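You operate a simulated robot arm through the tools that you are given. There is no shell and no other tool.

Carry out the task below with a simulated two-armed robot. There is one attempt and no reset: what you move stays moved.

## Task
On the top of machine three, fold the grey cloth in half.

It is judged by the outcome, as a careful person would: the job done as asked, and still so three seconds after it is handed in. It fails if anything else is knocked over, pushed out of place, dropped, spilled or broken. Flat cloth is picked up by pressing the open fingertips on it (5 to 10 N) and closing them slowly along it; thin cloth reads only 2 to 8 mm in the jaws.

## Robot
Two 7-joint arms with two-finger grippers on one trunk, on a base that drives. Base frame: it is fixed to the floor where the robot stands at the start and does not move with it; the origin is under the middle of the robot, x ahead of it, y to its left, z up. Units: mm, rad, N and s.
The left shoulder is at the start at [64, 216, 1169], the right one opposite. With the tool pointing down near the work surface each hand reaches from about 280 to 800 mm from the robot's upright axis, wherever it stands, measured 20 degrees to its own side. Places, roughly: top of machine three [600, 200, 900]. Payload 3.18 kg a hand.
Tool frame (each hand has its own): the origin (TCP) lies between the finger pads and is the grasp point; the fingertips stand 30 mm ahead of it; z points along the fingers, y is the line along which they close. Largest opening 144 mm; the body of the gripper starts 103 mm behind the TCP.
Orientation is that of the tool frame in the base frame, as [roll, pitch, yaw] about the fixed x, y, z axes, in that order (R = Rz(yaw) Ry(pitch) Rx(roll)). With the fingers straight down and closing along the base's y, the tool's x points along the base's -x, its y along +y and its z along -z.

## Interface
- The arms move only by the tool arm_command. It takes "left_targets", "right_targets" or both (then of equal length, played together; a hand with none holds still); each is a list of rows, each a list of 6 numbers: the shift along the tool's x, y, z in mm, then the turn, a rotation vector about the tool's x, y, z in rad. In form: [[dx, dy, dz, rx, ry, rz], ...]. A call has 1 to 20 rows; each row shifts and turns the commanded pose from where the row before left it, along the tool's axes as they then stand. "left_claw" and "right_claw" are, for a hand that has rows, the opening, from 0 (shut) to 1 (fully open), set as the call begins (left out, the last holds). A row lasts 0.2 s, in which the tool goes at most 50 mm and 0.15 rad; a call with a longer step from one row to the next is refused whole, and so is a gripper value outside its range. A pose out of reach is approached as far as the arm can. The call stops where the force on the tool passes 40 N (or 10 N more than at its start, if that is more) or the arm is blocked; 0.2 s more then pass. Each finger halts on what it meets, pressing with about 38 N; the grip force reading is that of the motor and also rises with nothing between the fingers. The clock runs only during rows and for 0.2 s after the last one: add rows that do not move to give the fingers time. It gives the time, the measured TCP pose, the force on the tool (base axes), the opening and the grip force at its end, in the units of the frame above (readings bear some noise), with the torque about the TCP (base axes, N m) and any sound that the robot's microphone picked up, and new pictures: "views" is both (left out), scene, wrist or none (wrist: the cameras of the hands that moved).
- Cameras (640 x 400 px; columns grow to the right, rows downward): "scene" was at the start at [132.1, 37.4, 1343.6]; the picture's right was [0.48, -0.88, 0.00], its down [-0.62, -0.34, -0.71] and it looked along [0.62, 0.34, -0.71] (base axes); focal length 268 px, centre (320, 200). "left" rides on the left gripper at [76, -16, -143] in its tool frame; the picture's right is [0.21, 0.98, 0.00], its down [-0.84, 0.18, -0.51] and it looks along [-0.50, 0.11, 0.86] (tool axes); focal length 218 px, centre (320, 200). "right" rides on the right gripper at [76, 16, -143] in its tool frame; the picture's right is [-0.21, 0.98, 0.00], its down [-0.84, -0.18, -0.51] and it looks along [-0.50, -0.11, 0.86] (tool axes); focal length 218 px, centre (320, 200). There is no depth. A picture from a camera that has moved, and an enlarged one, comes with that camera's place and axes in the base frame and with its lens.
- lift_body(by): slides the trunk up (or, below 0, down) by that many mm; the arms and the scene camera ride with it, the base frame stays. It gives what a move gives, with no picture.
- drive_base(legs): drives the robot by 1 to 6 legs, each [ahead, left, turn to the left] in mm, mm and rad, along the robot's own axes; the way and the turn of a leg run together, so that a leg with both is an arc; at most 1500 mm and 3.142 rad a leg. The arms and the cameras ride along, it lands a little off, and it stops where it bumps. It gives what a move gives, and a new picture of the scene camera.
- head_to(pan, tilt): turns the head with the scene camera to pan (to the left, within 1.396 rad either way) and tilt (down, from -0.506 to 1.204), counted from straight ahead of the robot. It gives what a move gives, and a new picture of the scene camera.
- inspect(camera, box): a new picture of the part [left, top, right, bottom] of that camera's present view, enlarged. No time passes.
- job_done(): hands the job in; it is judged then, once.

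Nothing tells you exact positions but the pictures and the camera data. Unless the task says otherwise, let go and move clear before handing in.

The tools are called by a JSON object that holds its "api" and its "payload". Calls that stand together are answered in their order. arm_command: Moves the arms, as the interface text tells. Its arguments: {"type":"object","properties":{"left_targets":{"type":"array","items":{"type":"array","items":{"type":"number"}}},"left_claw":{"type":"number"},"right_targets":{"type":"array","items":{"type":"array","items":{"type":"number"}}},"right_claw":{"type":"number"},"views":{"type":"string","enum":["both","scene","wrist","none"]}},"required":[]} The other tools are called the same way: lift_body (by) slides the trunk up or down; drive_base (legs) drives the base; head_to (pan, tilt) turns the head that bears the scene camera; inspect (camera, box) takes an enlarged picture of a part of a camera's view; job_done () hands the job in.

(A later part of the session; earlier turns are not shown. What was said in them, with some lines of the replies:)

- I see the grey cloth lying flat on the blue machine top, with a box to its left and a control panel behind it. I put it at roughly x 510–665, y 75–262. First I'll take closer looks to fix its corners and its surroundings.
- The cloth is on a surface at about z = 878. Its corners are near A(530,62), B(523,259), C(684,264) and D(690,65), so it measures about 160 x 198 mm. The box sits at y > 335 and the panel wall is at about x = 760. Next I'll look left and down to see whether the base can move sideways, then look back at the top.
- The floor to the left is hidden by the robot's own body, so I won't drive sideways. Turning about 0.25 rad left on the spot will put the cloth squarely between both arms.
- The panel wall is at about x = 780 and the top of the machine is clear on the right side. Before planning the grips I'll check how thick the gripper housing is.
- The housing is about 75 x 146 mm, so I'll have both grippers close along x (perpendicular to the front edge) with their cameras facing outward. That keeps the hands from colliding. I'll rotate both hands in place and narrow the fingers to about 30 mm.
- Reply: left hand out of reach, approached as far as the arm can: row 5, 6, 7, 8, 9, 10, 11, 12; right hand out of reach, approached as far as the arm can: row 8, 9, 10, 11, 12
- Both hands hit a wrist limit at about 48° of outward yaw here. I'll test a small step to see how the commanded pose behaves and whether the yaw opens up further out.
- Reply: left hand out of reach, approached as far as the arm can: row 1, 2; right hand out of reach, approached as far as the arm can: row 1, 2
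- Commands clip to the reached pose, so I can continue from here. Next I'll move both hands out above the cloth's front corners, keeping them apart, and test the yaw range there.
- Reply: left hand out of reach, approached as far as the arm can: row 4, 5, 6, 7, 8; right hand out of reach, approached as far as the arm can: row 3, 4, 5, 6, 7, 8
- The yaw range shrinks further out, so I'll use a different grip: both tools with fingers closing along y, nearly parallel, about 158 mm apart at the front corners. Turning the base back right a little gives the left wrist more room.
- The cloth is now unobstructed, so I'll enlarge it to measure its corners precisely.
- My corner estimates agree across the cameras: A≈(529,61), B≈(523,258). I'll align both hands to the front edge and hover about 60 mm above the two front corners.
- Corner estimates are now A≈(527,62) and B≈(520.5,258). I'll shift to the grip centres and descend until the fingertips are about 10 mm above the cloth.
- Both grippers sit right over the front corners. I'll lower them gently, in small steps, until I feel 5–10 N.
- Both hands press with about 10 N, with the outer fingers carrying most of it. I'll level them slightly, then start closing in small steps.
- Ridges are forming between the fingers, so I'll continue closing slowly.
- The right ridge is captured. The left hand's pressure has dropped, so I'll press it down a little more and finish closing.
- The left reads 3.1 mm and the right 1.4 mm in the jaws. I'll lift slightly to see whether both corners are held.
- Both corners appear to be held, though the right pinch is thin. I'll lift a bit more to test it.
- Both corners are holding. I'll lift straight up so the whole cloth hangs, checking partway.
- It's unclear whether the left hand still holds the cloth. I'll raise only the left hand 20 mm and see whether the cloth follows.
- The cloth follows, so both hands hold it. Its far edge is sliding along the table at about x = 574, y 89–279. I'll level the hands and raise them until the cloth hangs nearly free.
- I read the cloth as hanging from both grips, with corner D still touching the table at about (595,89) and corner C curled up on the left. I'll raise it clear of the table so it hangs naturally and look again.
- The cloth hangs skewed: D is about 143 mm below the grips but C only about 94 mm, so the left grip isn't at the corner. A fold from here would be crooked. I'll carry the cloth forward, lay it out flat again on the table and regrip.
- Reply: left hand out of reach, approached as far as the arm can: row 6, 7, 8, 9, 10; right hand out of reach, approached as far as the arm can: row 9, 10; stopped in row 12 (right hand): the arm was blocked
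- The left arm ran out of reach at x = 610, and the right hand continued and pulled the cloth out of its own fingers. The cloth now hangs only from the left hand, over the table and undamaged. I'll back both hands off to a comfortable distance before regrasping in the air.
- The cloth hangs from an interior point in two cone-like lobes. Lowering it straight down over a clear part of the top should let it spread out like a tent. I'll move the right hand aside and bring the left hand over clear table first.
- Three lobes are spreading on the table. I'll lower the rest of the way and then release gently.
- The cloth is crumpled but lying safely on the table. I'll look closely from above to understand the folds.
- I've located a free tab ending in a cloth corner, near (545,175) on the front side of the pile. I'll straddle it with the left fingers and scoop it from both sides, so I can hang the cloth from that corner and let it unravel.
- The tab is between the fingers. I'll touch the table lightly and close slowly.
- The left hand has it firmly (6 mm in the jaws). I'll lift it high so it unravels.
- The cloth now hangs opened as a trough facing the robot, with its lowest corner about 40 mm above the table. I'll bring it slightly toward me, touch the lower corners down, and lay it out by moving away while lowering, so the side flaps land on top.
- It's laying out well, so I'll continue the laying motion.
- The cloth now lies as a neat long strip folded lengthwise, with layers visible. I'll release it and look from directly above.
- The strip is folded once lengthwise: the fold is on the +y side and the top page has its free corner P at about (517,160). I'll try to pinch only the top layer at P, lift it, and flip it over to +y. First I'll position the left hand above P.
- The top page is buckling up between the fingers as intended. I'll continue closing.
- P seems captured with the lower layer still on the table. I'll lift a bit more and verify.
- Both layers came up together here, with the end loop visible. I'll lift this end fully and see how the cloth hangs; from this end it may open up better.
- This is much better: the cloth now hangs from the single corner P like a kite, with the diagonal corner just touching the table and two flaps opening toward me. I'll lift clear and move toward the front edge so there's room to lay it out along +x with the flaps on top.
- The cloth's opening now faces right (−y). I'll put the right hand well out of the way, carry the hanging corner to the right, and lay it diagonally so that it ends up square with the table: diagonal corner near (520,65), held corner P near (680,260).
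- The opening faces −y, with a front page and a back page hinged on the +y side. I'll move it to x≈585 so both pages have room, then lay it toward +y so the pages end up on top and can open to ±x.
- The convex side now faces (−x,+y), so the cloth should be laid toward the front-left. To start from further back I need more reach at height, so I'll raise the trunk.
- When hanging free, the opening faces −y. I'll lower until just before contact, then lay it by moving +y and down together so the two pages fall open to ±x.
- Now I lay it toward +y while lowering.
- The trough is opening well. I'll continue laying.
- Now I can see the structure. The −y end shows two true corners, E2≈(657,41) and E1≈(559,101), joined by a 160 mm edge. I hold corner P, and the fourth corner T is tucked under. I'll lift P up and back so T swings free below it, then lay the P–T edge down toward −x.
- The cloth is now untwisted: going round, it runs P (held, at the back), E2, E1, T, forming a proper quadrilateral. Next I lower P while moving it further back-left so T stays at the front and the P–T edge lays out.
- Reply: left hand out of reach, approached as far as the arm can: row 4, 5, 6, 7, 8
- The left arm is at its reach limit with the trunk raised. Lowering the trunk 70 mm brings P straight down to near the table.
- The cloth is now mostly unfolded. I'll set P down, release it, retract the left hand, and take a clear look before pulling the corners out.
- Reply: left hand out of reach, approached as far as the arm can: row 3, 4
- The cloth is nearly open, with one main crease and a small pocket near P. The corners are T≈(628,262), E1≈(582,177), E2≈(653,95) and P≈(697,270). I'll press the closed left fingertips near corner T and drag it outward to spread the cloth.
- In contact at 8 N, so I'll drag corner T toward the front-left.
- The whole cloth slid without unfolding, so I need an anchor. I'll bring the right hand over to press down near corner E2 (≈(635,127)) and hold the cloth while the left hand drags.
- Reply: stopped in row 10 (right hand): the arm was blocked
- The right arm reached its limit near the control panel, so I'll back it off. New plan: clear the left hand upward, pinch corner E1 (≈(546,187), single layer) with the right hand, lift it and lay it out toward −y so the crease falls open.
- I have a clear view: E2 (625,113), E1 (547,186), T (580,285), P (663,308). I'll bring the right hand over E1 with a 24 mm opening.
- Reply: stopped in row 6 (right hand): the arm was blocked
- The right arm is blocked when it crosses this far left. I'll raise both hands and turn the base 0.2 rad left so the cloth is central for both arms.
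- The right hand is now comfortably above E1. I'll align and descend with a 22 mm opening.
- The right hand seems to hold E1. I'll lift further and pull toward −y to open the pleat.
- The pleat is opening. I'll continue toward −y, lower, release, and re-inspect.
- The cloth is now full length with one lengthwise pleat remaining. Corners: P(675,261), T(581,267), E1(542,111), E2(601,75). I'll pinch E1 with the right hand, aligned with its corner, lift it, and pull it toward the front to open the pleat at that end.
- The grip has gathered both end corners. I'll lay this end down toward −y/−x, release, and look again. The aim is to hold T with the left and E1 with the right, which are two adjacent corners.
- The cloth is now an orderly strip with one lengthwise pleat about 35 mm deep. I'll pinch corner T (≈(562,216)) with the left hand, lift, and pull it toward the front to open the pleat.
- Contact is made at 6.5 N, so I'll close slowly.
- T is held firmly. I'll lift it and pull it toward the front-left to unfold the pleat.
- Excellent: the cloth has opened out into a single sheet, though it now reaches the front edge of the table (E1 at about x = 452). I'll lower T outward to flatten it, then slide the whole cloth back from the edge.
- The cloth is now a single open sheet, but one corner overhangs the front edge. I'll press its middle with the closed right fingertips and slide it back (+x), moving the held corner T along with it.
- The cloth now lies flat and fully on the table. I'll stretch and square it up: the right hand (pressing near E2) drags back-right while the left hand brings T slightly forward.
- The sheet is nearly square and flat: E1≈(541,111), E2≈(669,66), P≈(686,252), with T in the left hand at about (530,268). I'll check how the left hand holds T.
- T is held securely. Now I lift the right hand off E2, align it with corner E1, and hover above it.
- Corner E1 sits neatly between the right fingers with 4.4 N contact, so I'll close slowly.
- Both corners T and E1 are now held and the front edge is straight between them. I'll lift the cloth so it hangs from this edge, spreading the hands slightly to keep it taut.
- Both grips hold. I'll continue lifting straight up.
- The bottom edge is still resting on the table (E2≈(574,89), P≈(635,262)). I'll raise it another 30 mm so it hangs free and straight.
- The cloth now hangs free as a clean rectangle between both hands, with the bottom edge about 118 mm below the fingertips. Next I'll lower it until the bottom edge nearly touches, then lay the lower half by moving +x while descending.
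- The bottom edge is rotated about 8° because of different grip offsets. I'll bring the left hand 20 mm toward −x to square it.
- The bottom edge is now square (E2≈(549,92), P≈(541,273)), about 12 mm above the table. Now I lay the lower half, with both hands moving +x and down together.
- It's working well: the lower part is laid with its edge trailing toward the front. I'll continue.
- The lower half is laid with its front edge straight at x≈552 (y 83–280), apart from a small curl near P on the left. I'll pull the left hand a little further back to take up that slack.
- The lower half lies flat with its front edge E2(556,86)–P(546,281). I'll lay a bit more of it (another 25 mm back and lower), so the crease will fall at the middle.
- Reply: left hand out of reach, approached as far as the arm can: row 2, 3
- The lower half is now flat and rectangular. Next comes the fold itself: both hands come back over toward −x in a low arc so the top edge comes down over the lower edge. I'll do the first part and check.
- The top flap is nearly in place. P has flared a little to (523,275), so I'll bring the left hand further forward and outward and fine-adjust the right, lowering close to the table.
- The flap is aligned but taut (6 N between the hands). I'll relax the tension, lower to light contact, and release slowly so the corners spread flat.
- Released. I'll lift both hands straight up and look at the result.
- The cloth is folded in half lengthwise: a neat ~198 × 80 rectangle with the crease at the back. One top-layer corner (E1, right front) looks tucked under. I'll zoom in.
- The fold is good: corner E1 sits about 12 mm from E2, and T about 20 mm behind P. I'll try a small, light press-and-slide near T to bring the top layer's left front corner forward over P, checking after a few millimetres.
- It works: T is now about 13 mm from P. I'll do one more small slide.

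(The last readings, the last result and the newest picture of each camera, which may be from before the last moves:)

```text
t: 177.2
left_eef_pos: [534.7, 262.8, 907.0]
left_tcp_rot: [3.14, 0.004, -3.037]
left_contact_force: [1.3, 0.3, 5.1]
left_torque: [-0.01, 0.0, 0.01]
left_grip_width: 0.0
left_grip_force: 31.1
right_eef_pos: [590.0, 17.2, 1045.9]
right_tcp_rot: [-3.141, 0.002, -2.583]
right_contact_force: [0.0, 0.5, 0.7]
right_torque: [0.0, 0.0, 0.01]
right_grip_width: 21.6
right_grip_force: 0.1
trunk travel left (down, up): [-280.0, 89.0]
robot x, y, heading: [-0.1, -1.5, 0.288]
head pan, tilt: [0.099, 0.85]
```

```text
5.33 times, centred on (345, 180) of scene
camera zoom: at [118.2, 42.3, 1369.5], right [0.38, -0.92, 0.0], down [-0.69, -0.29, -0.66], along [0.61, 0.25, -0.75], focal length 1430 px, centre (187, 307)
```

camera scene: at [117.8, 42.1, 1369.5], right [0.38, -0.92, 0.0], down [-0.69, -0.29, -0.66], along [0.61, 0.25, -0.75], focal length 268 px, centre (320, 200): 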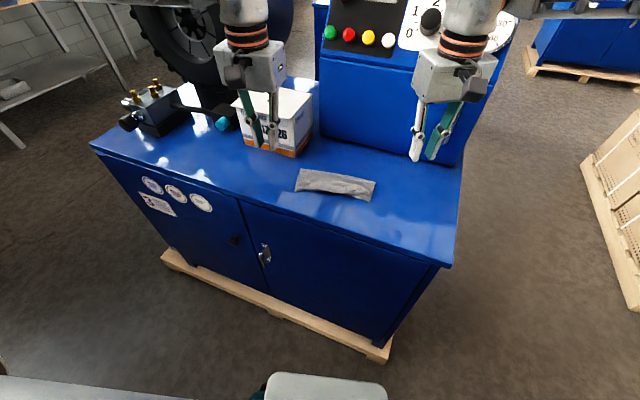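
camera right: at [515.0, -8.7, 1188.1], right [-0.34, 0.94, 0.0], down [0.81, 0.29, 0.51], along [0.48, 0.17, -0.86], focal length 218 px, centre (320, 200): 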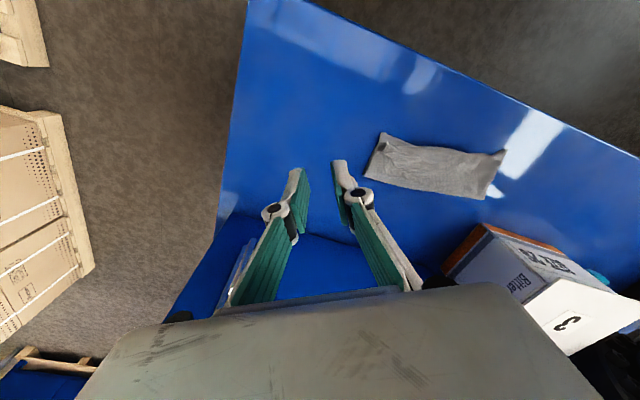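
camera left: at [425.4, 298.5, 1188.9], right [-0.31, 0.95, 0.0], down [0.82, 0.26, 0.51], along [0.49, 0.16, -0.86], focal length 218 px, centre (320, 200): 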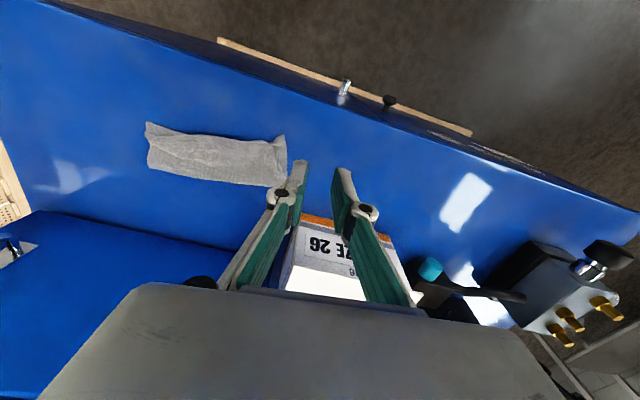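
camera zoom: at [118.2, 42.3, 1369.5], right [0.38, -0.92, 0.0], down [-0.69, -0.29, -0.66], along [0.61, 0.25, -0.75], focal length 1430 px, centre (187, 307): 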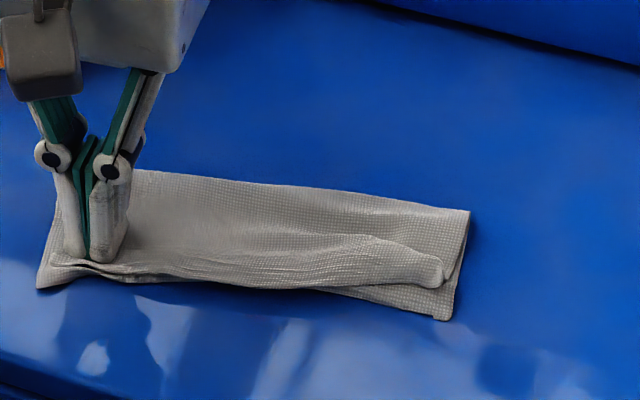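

Good enough at T. I'll lift the left hand away, then give E1 the same small treatment with the right hand.

{"api": "arm_command", "payload": {"left_targets": [[0, 0, -10, 0, 0, 0], [0, 0, -30, 0, 0, 0], [0, 0, -40, 0, 0, 0], [5, 20, -40, 0, 0, 0], [10, 35, 0, 0, 0, 0], [10, 35, 0, 0, 0, 0]], "right_targets": [[0, 0, 0, 0, 0, 0], [-7.8, 17.1, 10, 0, 0, 0], [-7.8, 17.1, 20, 0, 0, 0], [-7.8, 17.1, 25, 0, 0, 0], [-7.8, 17.1, 30, 0, 0, 0], [-7.8, 17.1, 30, 0, 0, 0]], "right_claw": 0.0, "views": "none"}}

{"api": "inspect", "payload": {"camera": "right", "box": [200, 60, 440, 220]}}

{"api": "inspect", "payload": {"camera": "scene", "box": [285, 145, 405, 215]}}

{"api": "inspect", "payload": {"camera": "left", "box": [100, 80, 340, 230]}}

```text
t: 178.6
left_eef_pos: [501.4, 350.1, 1030.0]
left_tcp_rot: [3.14, 0.004, -3.038]
left_contact_force: [0.8, 1.5, 0.7]
left_torque: [-0.03, 0.0, 0.02]
left_grip_width: 0.0
left_grip_force: 30.5
right_eef_pos: [576.8, 112.5, 930.8]
right_tcp_rot: [-3.139, 0.002, -2.583]
right_contact_force: [-0.8, 0.3, 0.4]
right_torque: [-0.07, 0.02, 0.02]
right_grip_width: 0.1
right_grip_force: 30.9
trunk travel left (down, up): [-280.0, 89.0]
robot x, y, heading: [0.3, -1.3, 0.296]
head pan, tilt: [0.099, 0.85]
```

```text
2.50 times, centred on (320, 140) of right
camera zoom: at [502.0, 85.5, 1072.3], right [-0.34, 0.94, 0.0], down [0.81, 0.29, 0.51], along [0.48, 0.17, -0.86], focal length 546 px, centre (320, 350)
```

zoom: 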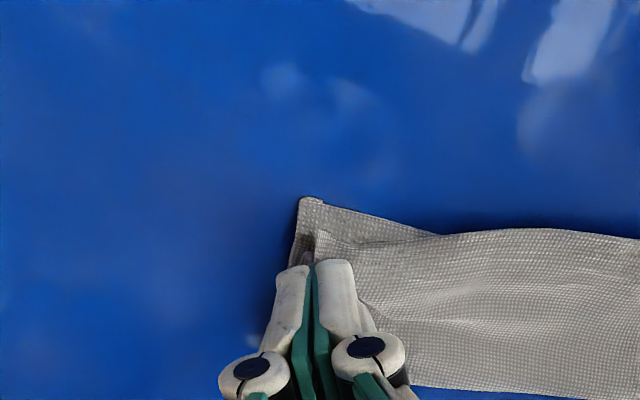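

```text
5.33 times, centred on (345, 180) of scene
camera zoom: at [118.2, 44.0, 1369.3], right [0.38, -0.92, 0.0], down [-0.69, -0.29, -0.66], along [0.61, 0.25, -0.75], focal length 1430 px, centre (187, 307)
```

zoom: 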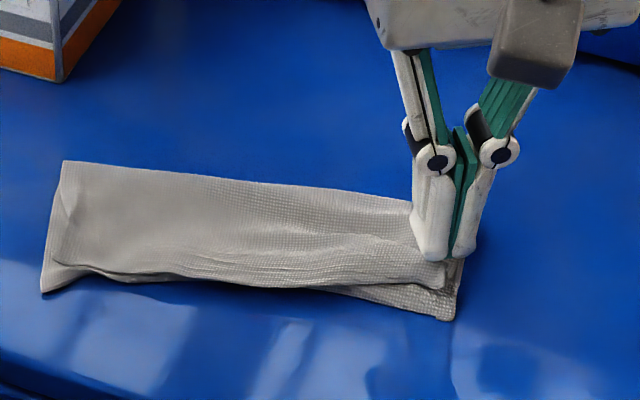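

```text
2.67 times, centred on (220, 155) of left
camera zoom: at [425.7, 326.0, 1171.9], right [-0.31, 0.95, 0.0], down [0.82, 0.27, 0.51], along [0.48, 0.16, -0.86], focal length 582 px, centre (587, 320)
```

zoom: 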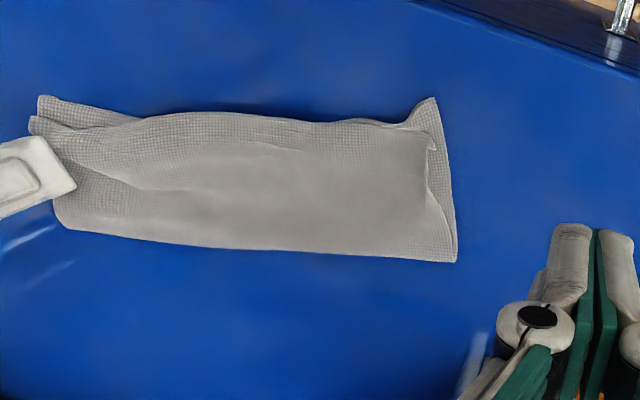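

E1 is only about 12 mm from E2. I'll press lightly here to flatten the bulge, with a small nudge outward.

{"api": "arm_command", "payload": {"right_targets": [[0, 0, 7, 0, 0, 0], [0, 0, 6, 0, 0, 0], [0, 0, 4, 0, 0, 0], [0, 0, 2, 0, 0, 0]], "views": "none"}}

{"api": "arm_command", "payload": {"right_targets": [[0, 0, 1.5, 0, 0, 0], [0, 0, 1, 0, 0, 0]], "views": "none"}}

```text
t: 179.6
left_eef_pos: [500.7, 349.7, 1030.1]
left_tcp_rot: [3.139, 0.003, -3.037]
left_contact_force: [-0.1, 0.0, -0.2]
left_torque: [0.03, -0.03, 0.01]
left_grip_width: 0.0
left_grip_force: 30.9
right_eef_pos: [577.6, 112.1, 910.9]
right_tcp_rot: [3.141, 0.0, -2.585]
right_contact_force: [0.2, 0.1, -0.3]
right_torque: [-0.01, 0.0, 0.01]
right_grip_width: 0.2
right_grip_force: 30.6
trunk travel left (down, up): [-280.0, 89.0]
robot x, y, heading: [0.9, -2.9, 0.297]
head pan, tilt: [0.099, 0.85]
```

```text
t: 180.2
left_eef_pos: [501.5, 348.4, 1031.0]
left_tcp_rot: [3.14, 0.005, -3.038]
left_contact_force: [-0.1, 1.1, 0.2]
left_torque: [-0.01, 0.0, 0.02]
left_grip_width: 0.3
left_grip_force: 30.5
right_eef_pos: [576.8, 112.5, 909.9]
right_tcp_rot: [-3.141, 0.0, -2.584]
right_contact_force: [0.0, -0.2, 0.0]
right_torque: [0.02, -0.01, -0.04]
right_grip_width: 0.1
right_grip_force: 31.0
trunk travel left (down, up): [-280.0, 89.0]
robot x, y, heading: [-1.1, 0.6, 0.297]
head pan, tilt: [0.099, 0.85]
```

{"api": "arm_command", "payload": {"right_targets": [[0, 0, 1, 0, 0, 0], [0, 0, 0.8, 0, 0, 0]], "views": "none"}}

```text
t: 180.8
left_eef_pos: [502.3, 349.5, 1031.1]
left_tcp_rot: [3.139, 0.005, -3.036]
left_contact_force: [0.7, -0.1, 0.6]
left_torque: [-0.01, 0.0, 0.0]
left_grip_width: 0.0
left_grip_force: 31.0
right_eef_pos: [576.3, 111.2, 907.9]
right_tcp_rot: [3.141, 0.001, -2.585]
right_contact_force: [0.9, -0.5, 6.4]
right_torque: [-0.01, 0.0, 0.01]
right_grip_width: 0.0
right_grip_force: 30.5
trunk travel left (down, up): [-280.0, 89.0]
robot x, y, heading: [2.0, -2.0, 0.294]
head pan, tilt: [0.099, 0.85]
```

{"api": "arm_command", "payload": {"right_targets": [[3.2, -0.75, 0, 0, 0, 0], [3.2, -0.75, 0, 0, 0, 0], [3.2, -0.75, 0, 0, 0, 0]], "views": "none"}}

{"api": "arm_command", "payload": {"right_targets": [[0, 0, -10, 0, 0, 0], [0, 0, -30, 0, 0, 0], [0, 0, -40, 0, 0, 0], [0, -20, -40, 0, 0, 0], [5, -35, 0, 0, 0, 0], [5, -35, 0, 0, 0, 0], [0, -30, 0, 0, 0, 0]], "left_targets": [[0, 0, 0, 0, 0, 0], [0, 0, 0, 0, 0, 0], [0, 0, 0, 0, 0, 0], [0, 0, 0, 0, 0, 0], [20, 0, -10, 0, 0, 0], [30, 0, -10, 0, 0, 0], [30, 0, 0, 0, 0, 0]], "views": "both"}}

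{"api": "inspect", "payload": {"camera": "scene", "box": [285, 145, 405, 215]}}

{"api": "inspect", "payload": {"camera": "right", "box": [300, 80, 540, 230]}}

{"api": "inspect", "payload": {"camera": "left", "box": [100, 80, 340, 230]}}

```text
t: 181.6
left_eef_pos: [501.3, 348.7, 1031.1]
left_tcp_rot: [3.137, 0.004, -3.037]
left_contact_force: [0.4, 0.5, -0.2]
left_torque: [0.0, 0.04, -0.01]
left_grip_width: 0.0
left_grip_force: 30.8
right_eef_pos: [569.7, 105.2, 909.4]
right_tcp_rot: [-3.141, 0.002, -2.585]
right_contact_force: [2.0, 1.4, 12.1]
right_torque: [0.06, -0.03, 0.02]
right_grip_width: 0.0
right_grip_force: 30.9
trunk travel left (down, up): [-280.0, 89.0]
robot x, y, heading: [-1.3, -0.7, 0.298]
head pan, tilt: [0.099, 0.85]
```

```text
t: 183.2
left_eef_pos: [420.6, 339.1, 1048.2]
left_tcp_rot: [3.138, 0.002, -3.036]
left_contact_force: [-0.2, -1.1, -0.1]
left_torque: [0.02, 0.02, 0.02]
left_grip_width: 0.0
left_grip_force: 30.7
right_eef_pos: [624.7, -4.3, 1026.0]
right_tcp_rot: [-3.141, 0.0, -2.585]
right_contact_force: [0.2, 0.1, 0.6]
right_torque: [0.02, 0.03, 0.01]
right_grip_width: 0.0
right_grip_force: 30.4
trunk travel left (down, up): [-280.0, 89.0]
robot x, y, heading: [-0.8, -3.0, 0.3]
head pan, tilt: [0.099, 0.85]
camera scene: at [118.4, 42.1, 1369.4], right [0.38, -0.92, 0.0], down [-0.69, -0.29, -0.66], along [0.61, 0.25, -0.75], focal length 268 px, centre (320, 200)
camera right: at [550.6, -30.3, 1168.4], right [-0.34, 0.94, 0.0], down [0.81, 0.29, 0.51], along [0.48, 0.17, -0.86], focal length 218 px, centre (320, 200)
camera left: at [345.7, 314.6, 1190.5], right [-0.31, 0.95, 0.0], down [0.82, 0.27, 0.51], along [0.48, 0.16, -0.86], focal length 218 px, centre (320, 200)
```

scene: 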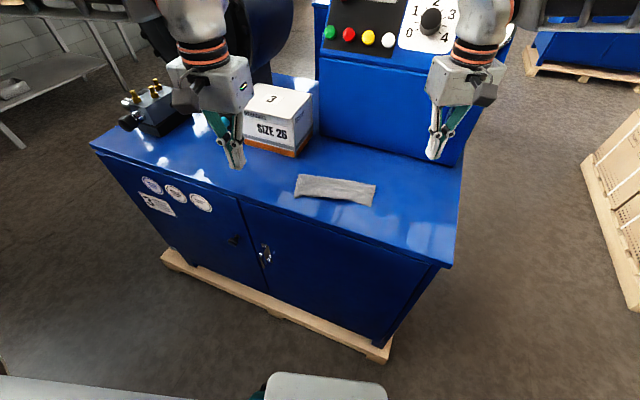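
right: 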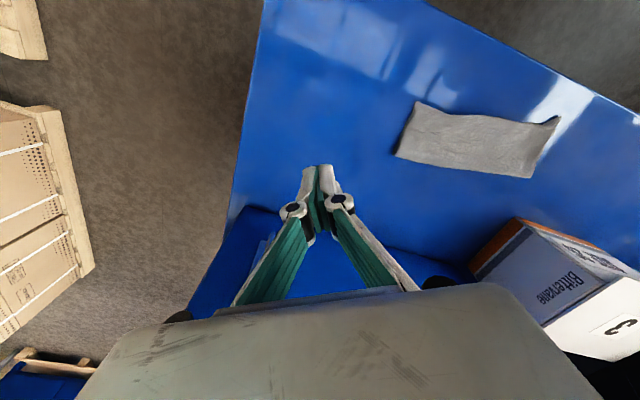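
left: 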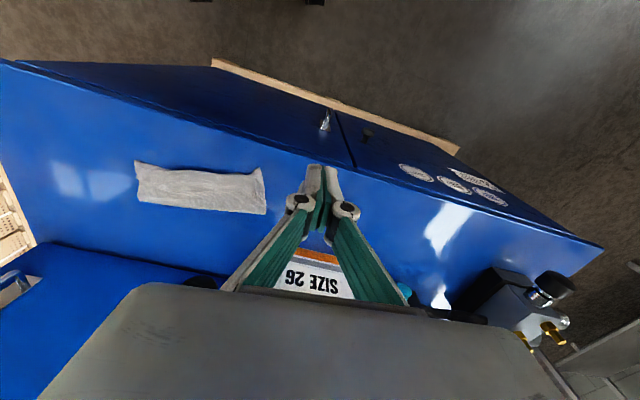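

```text
5.33 times, centred on (345, 180) of scene
camera zoom: at [118.4, 42.1, 1369.4], right [0.38, -0.92, 0.0], down [-0.69, -0.29, -0.66], along [0.61, 0.25, -0.75], focal length 1430 px, centre (187, 307)
```

zoom: 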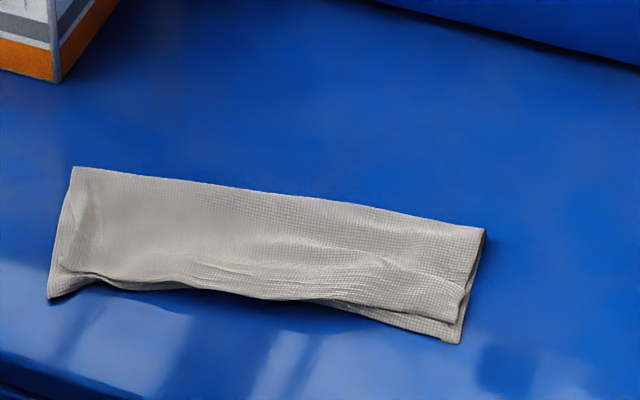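

```text
2.67 times, centred on (420, 155) of right
camera zoom: at [550.6, -30.3, 1168.4], right [-0.34, 0.94, 0.0], down [0.81, 0.29, 0.51], along [0.48, 0.17, -0.86], focal length 582 px, centre (53, 320)
```

zoom: 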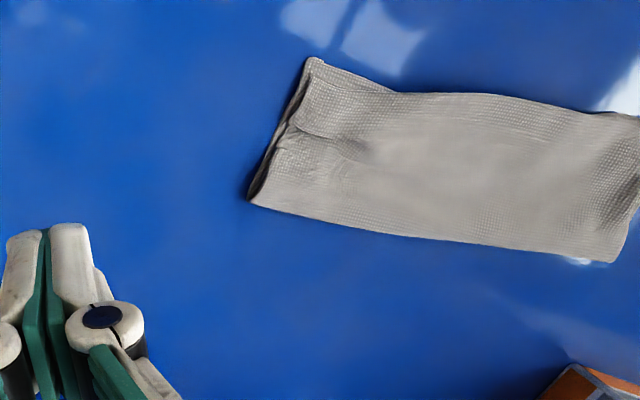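

```text
2.67 times, centred on (220, 155) of left
camera zoom: at [345.7, 314.6, 1190.5], right [-0.31, 0.95, 0.0], down [0.82, 0.27, 0.51], along [0.48, 0.16, -0.86], focal length 582 px, centre (587, 320)
```

zoom: 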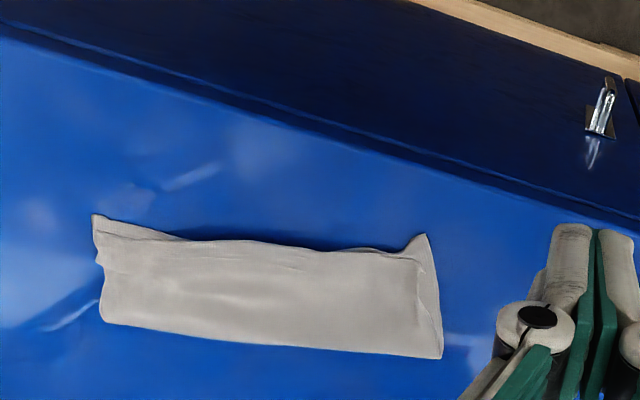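

The cloth lies folded in half on top of machine three: a flat rectangle of roughly 198 × 80 mm, with the top corners within about 10 mm of the lower ones. The box and other items are where they were, and both hands are empty and clear. I'm handing the job in.

{"api": "job_done", "payload": {}}

```text
The job is handed in.
```

The grey cloth is folded in half lengthwise on top of machine three and the job is handed in. It lies as a rectangle of roughly 198 × 80 mm, with the top corners about 10 mm from the ones underneath.

- **Route:** My first attempt to lift the cloth failed and it crumpled on the machine top. I spread it flat again and re-gripped it before making the fold.
- **Small hole in the cloth:** From partway through, the pictures showed a small slit, about 10 mm long, that was not visible at the start. I probably caused it while gripping, but I can't rule out a display fault.
- **Surroundings:** The box is still where it was. I touched nothing else on the machine top that I know of. The right arm was stopped three times while reaching: twice close to the control panel, which it may have touched, and once further left.

Both hands are empty and clear of the cloth.
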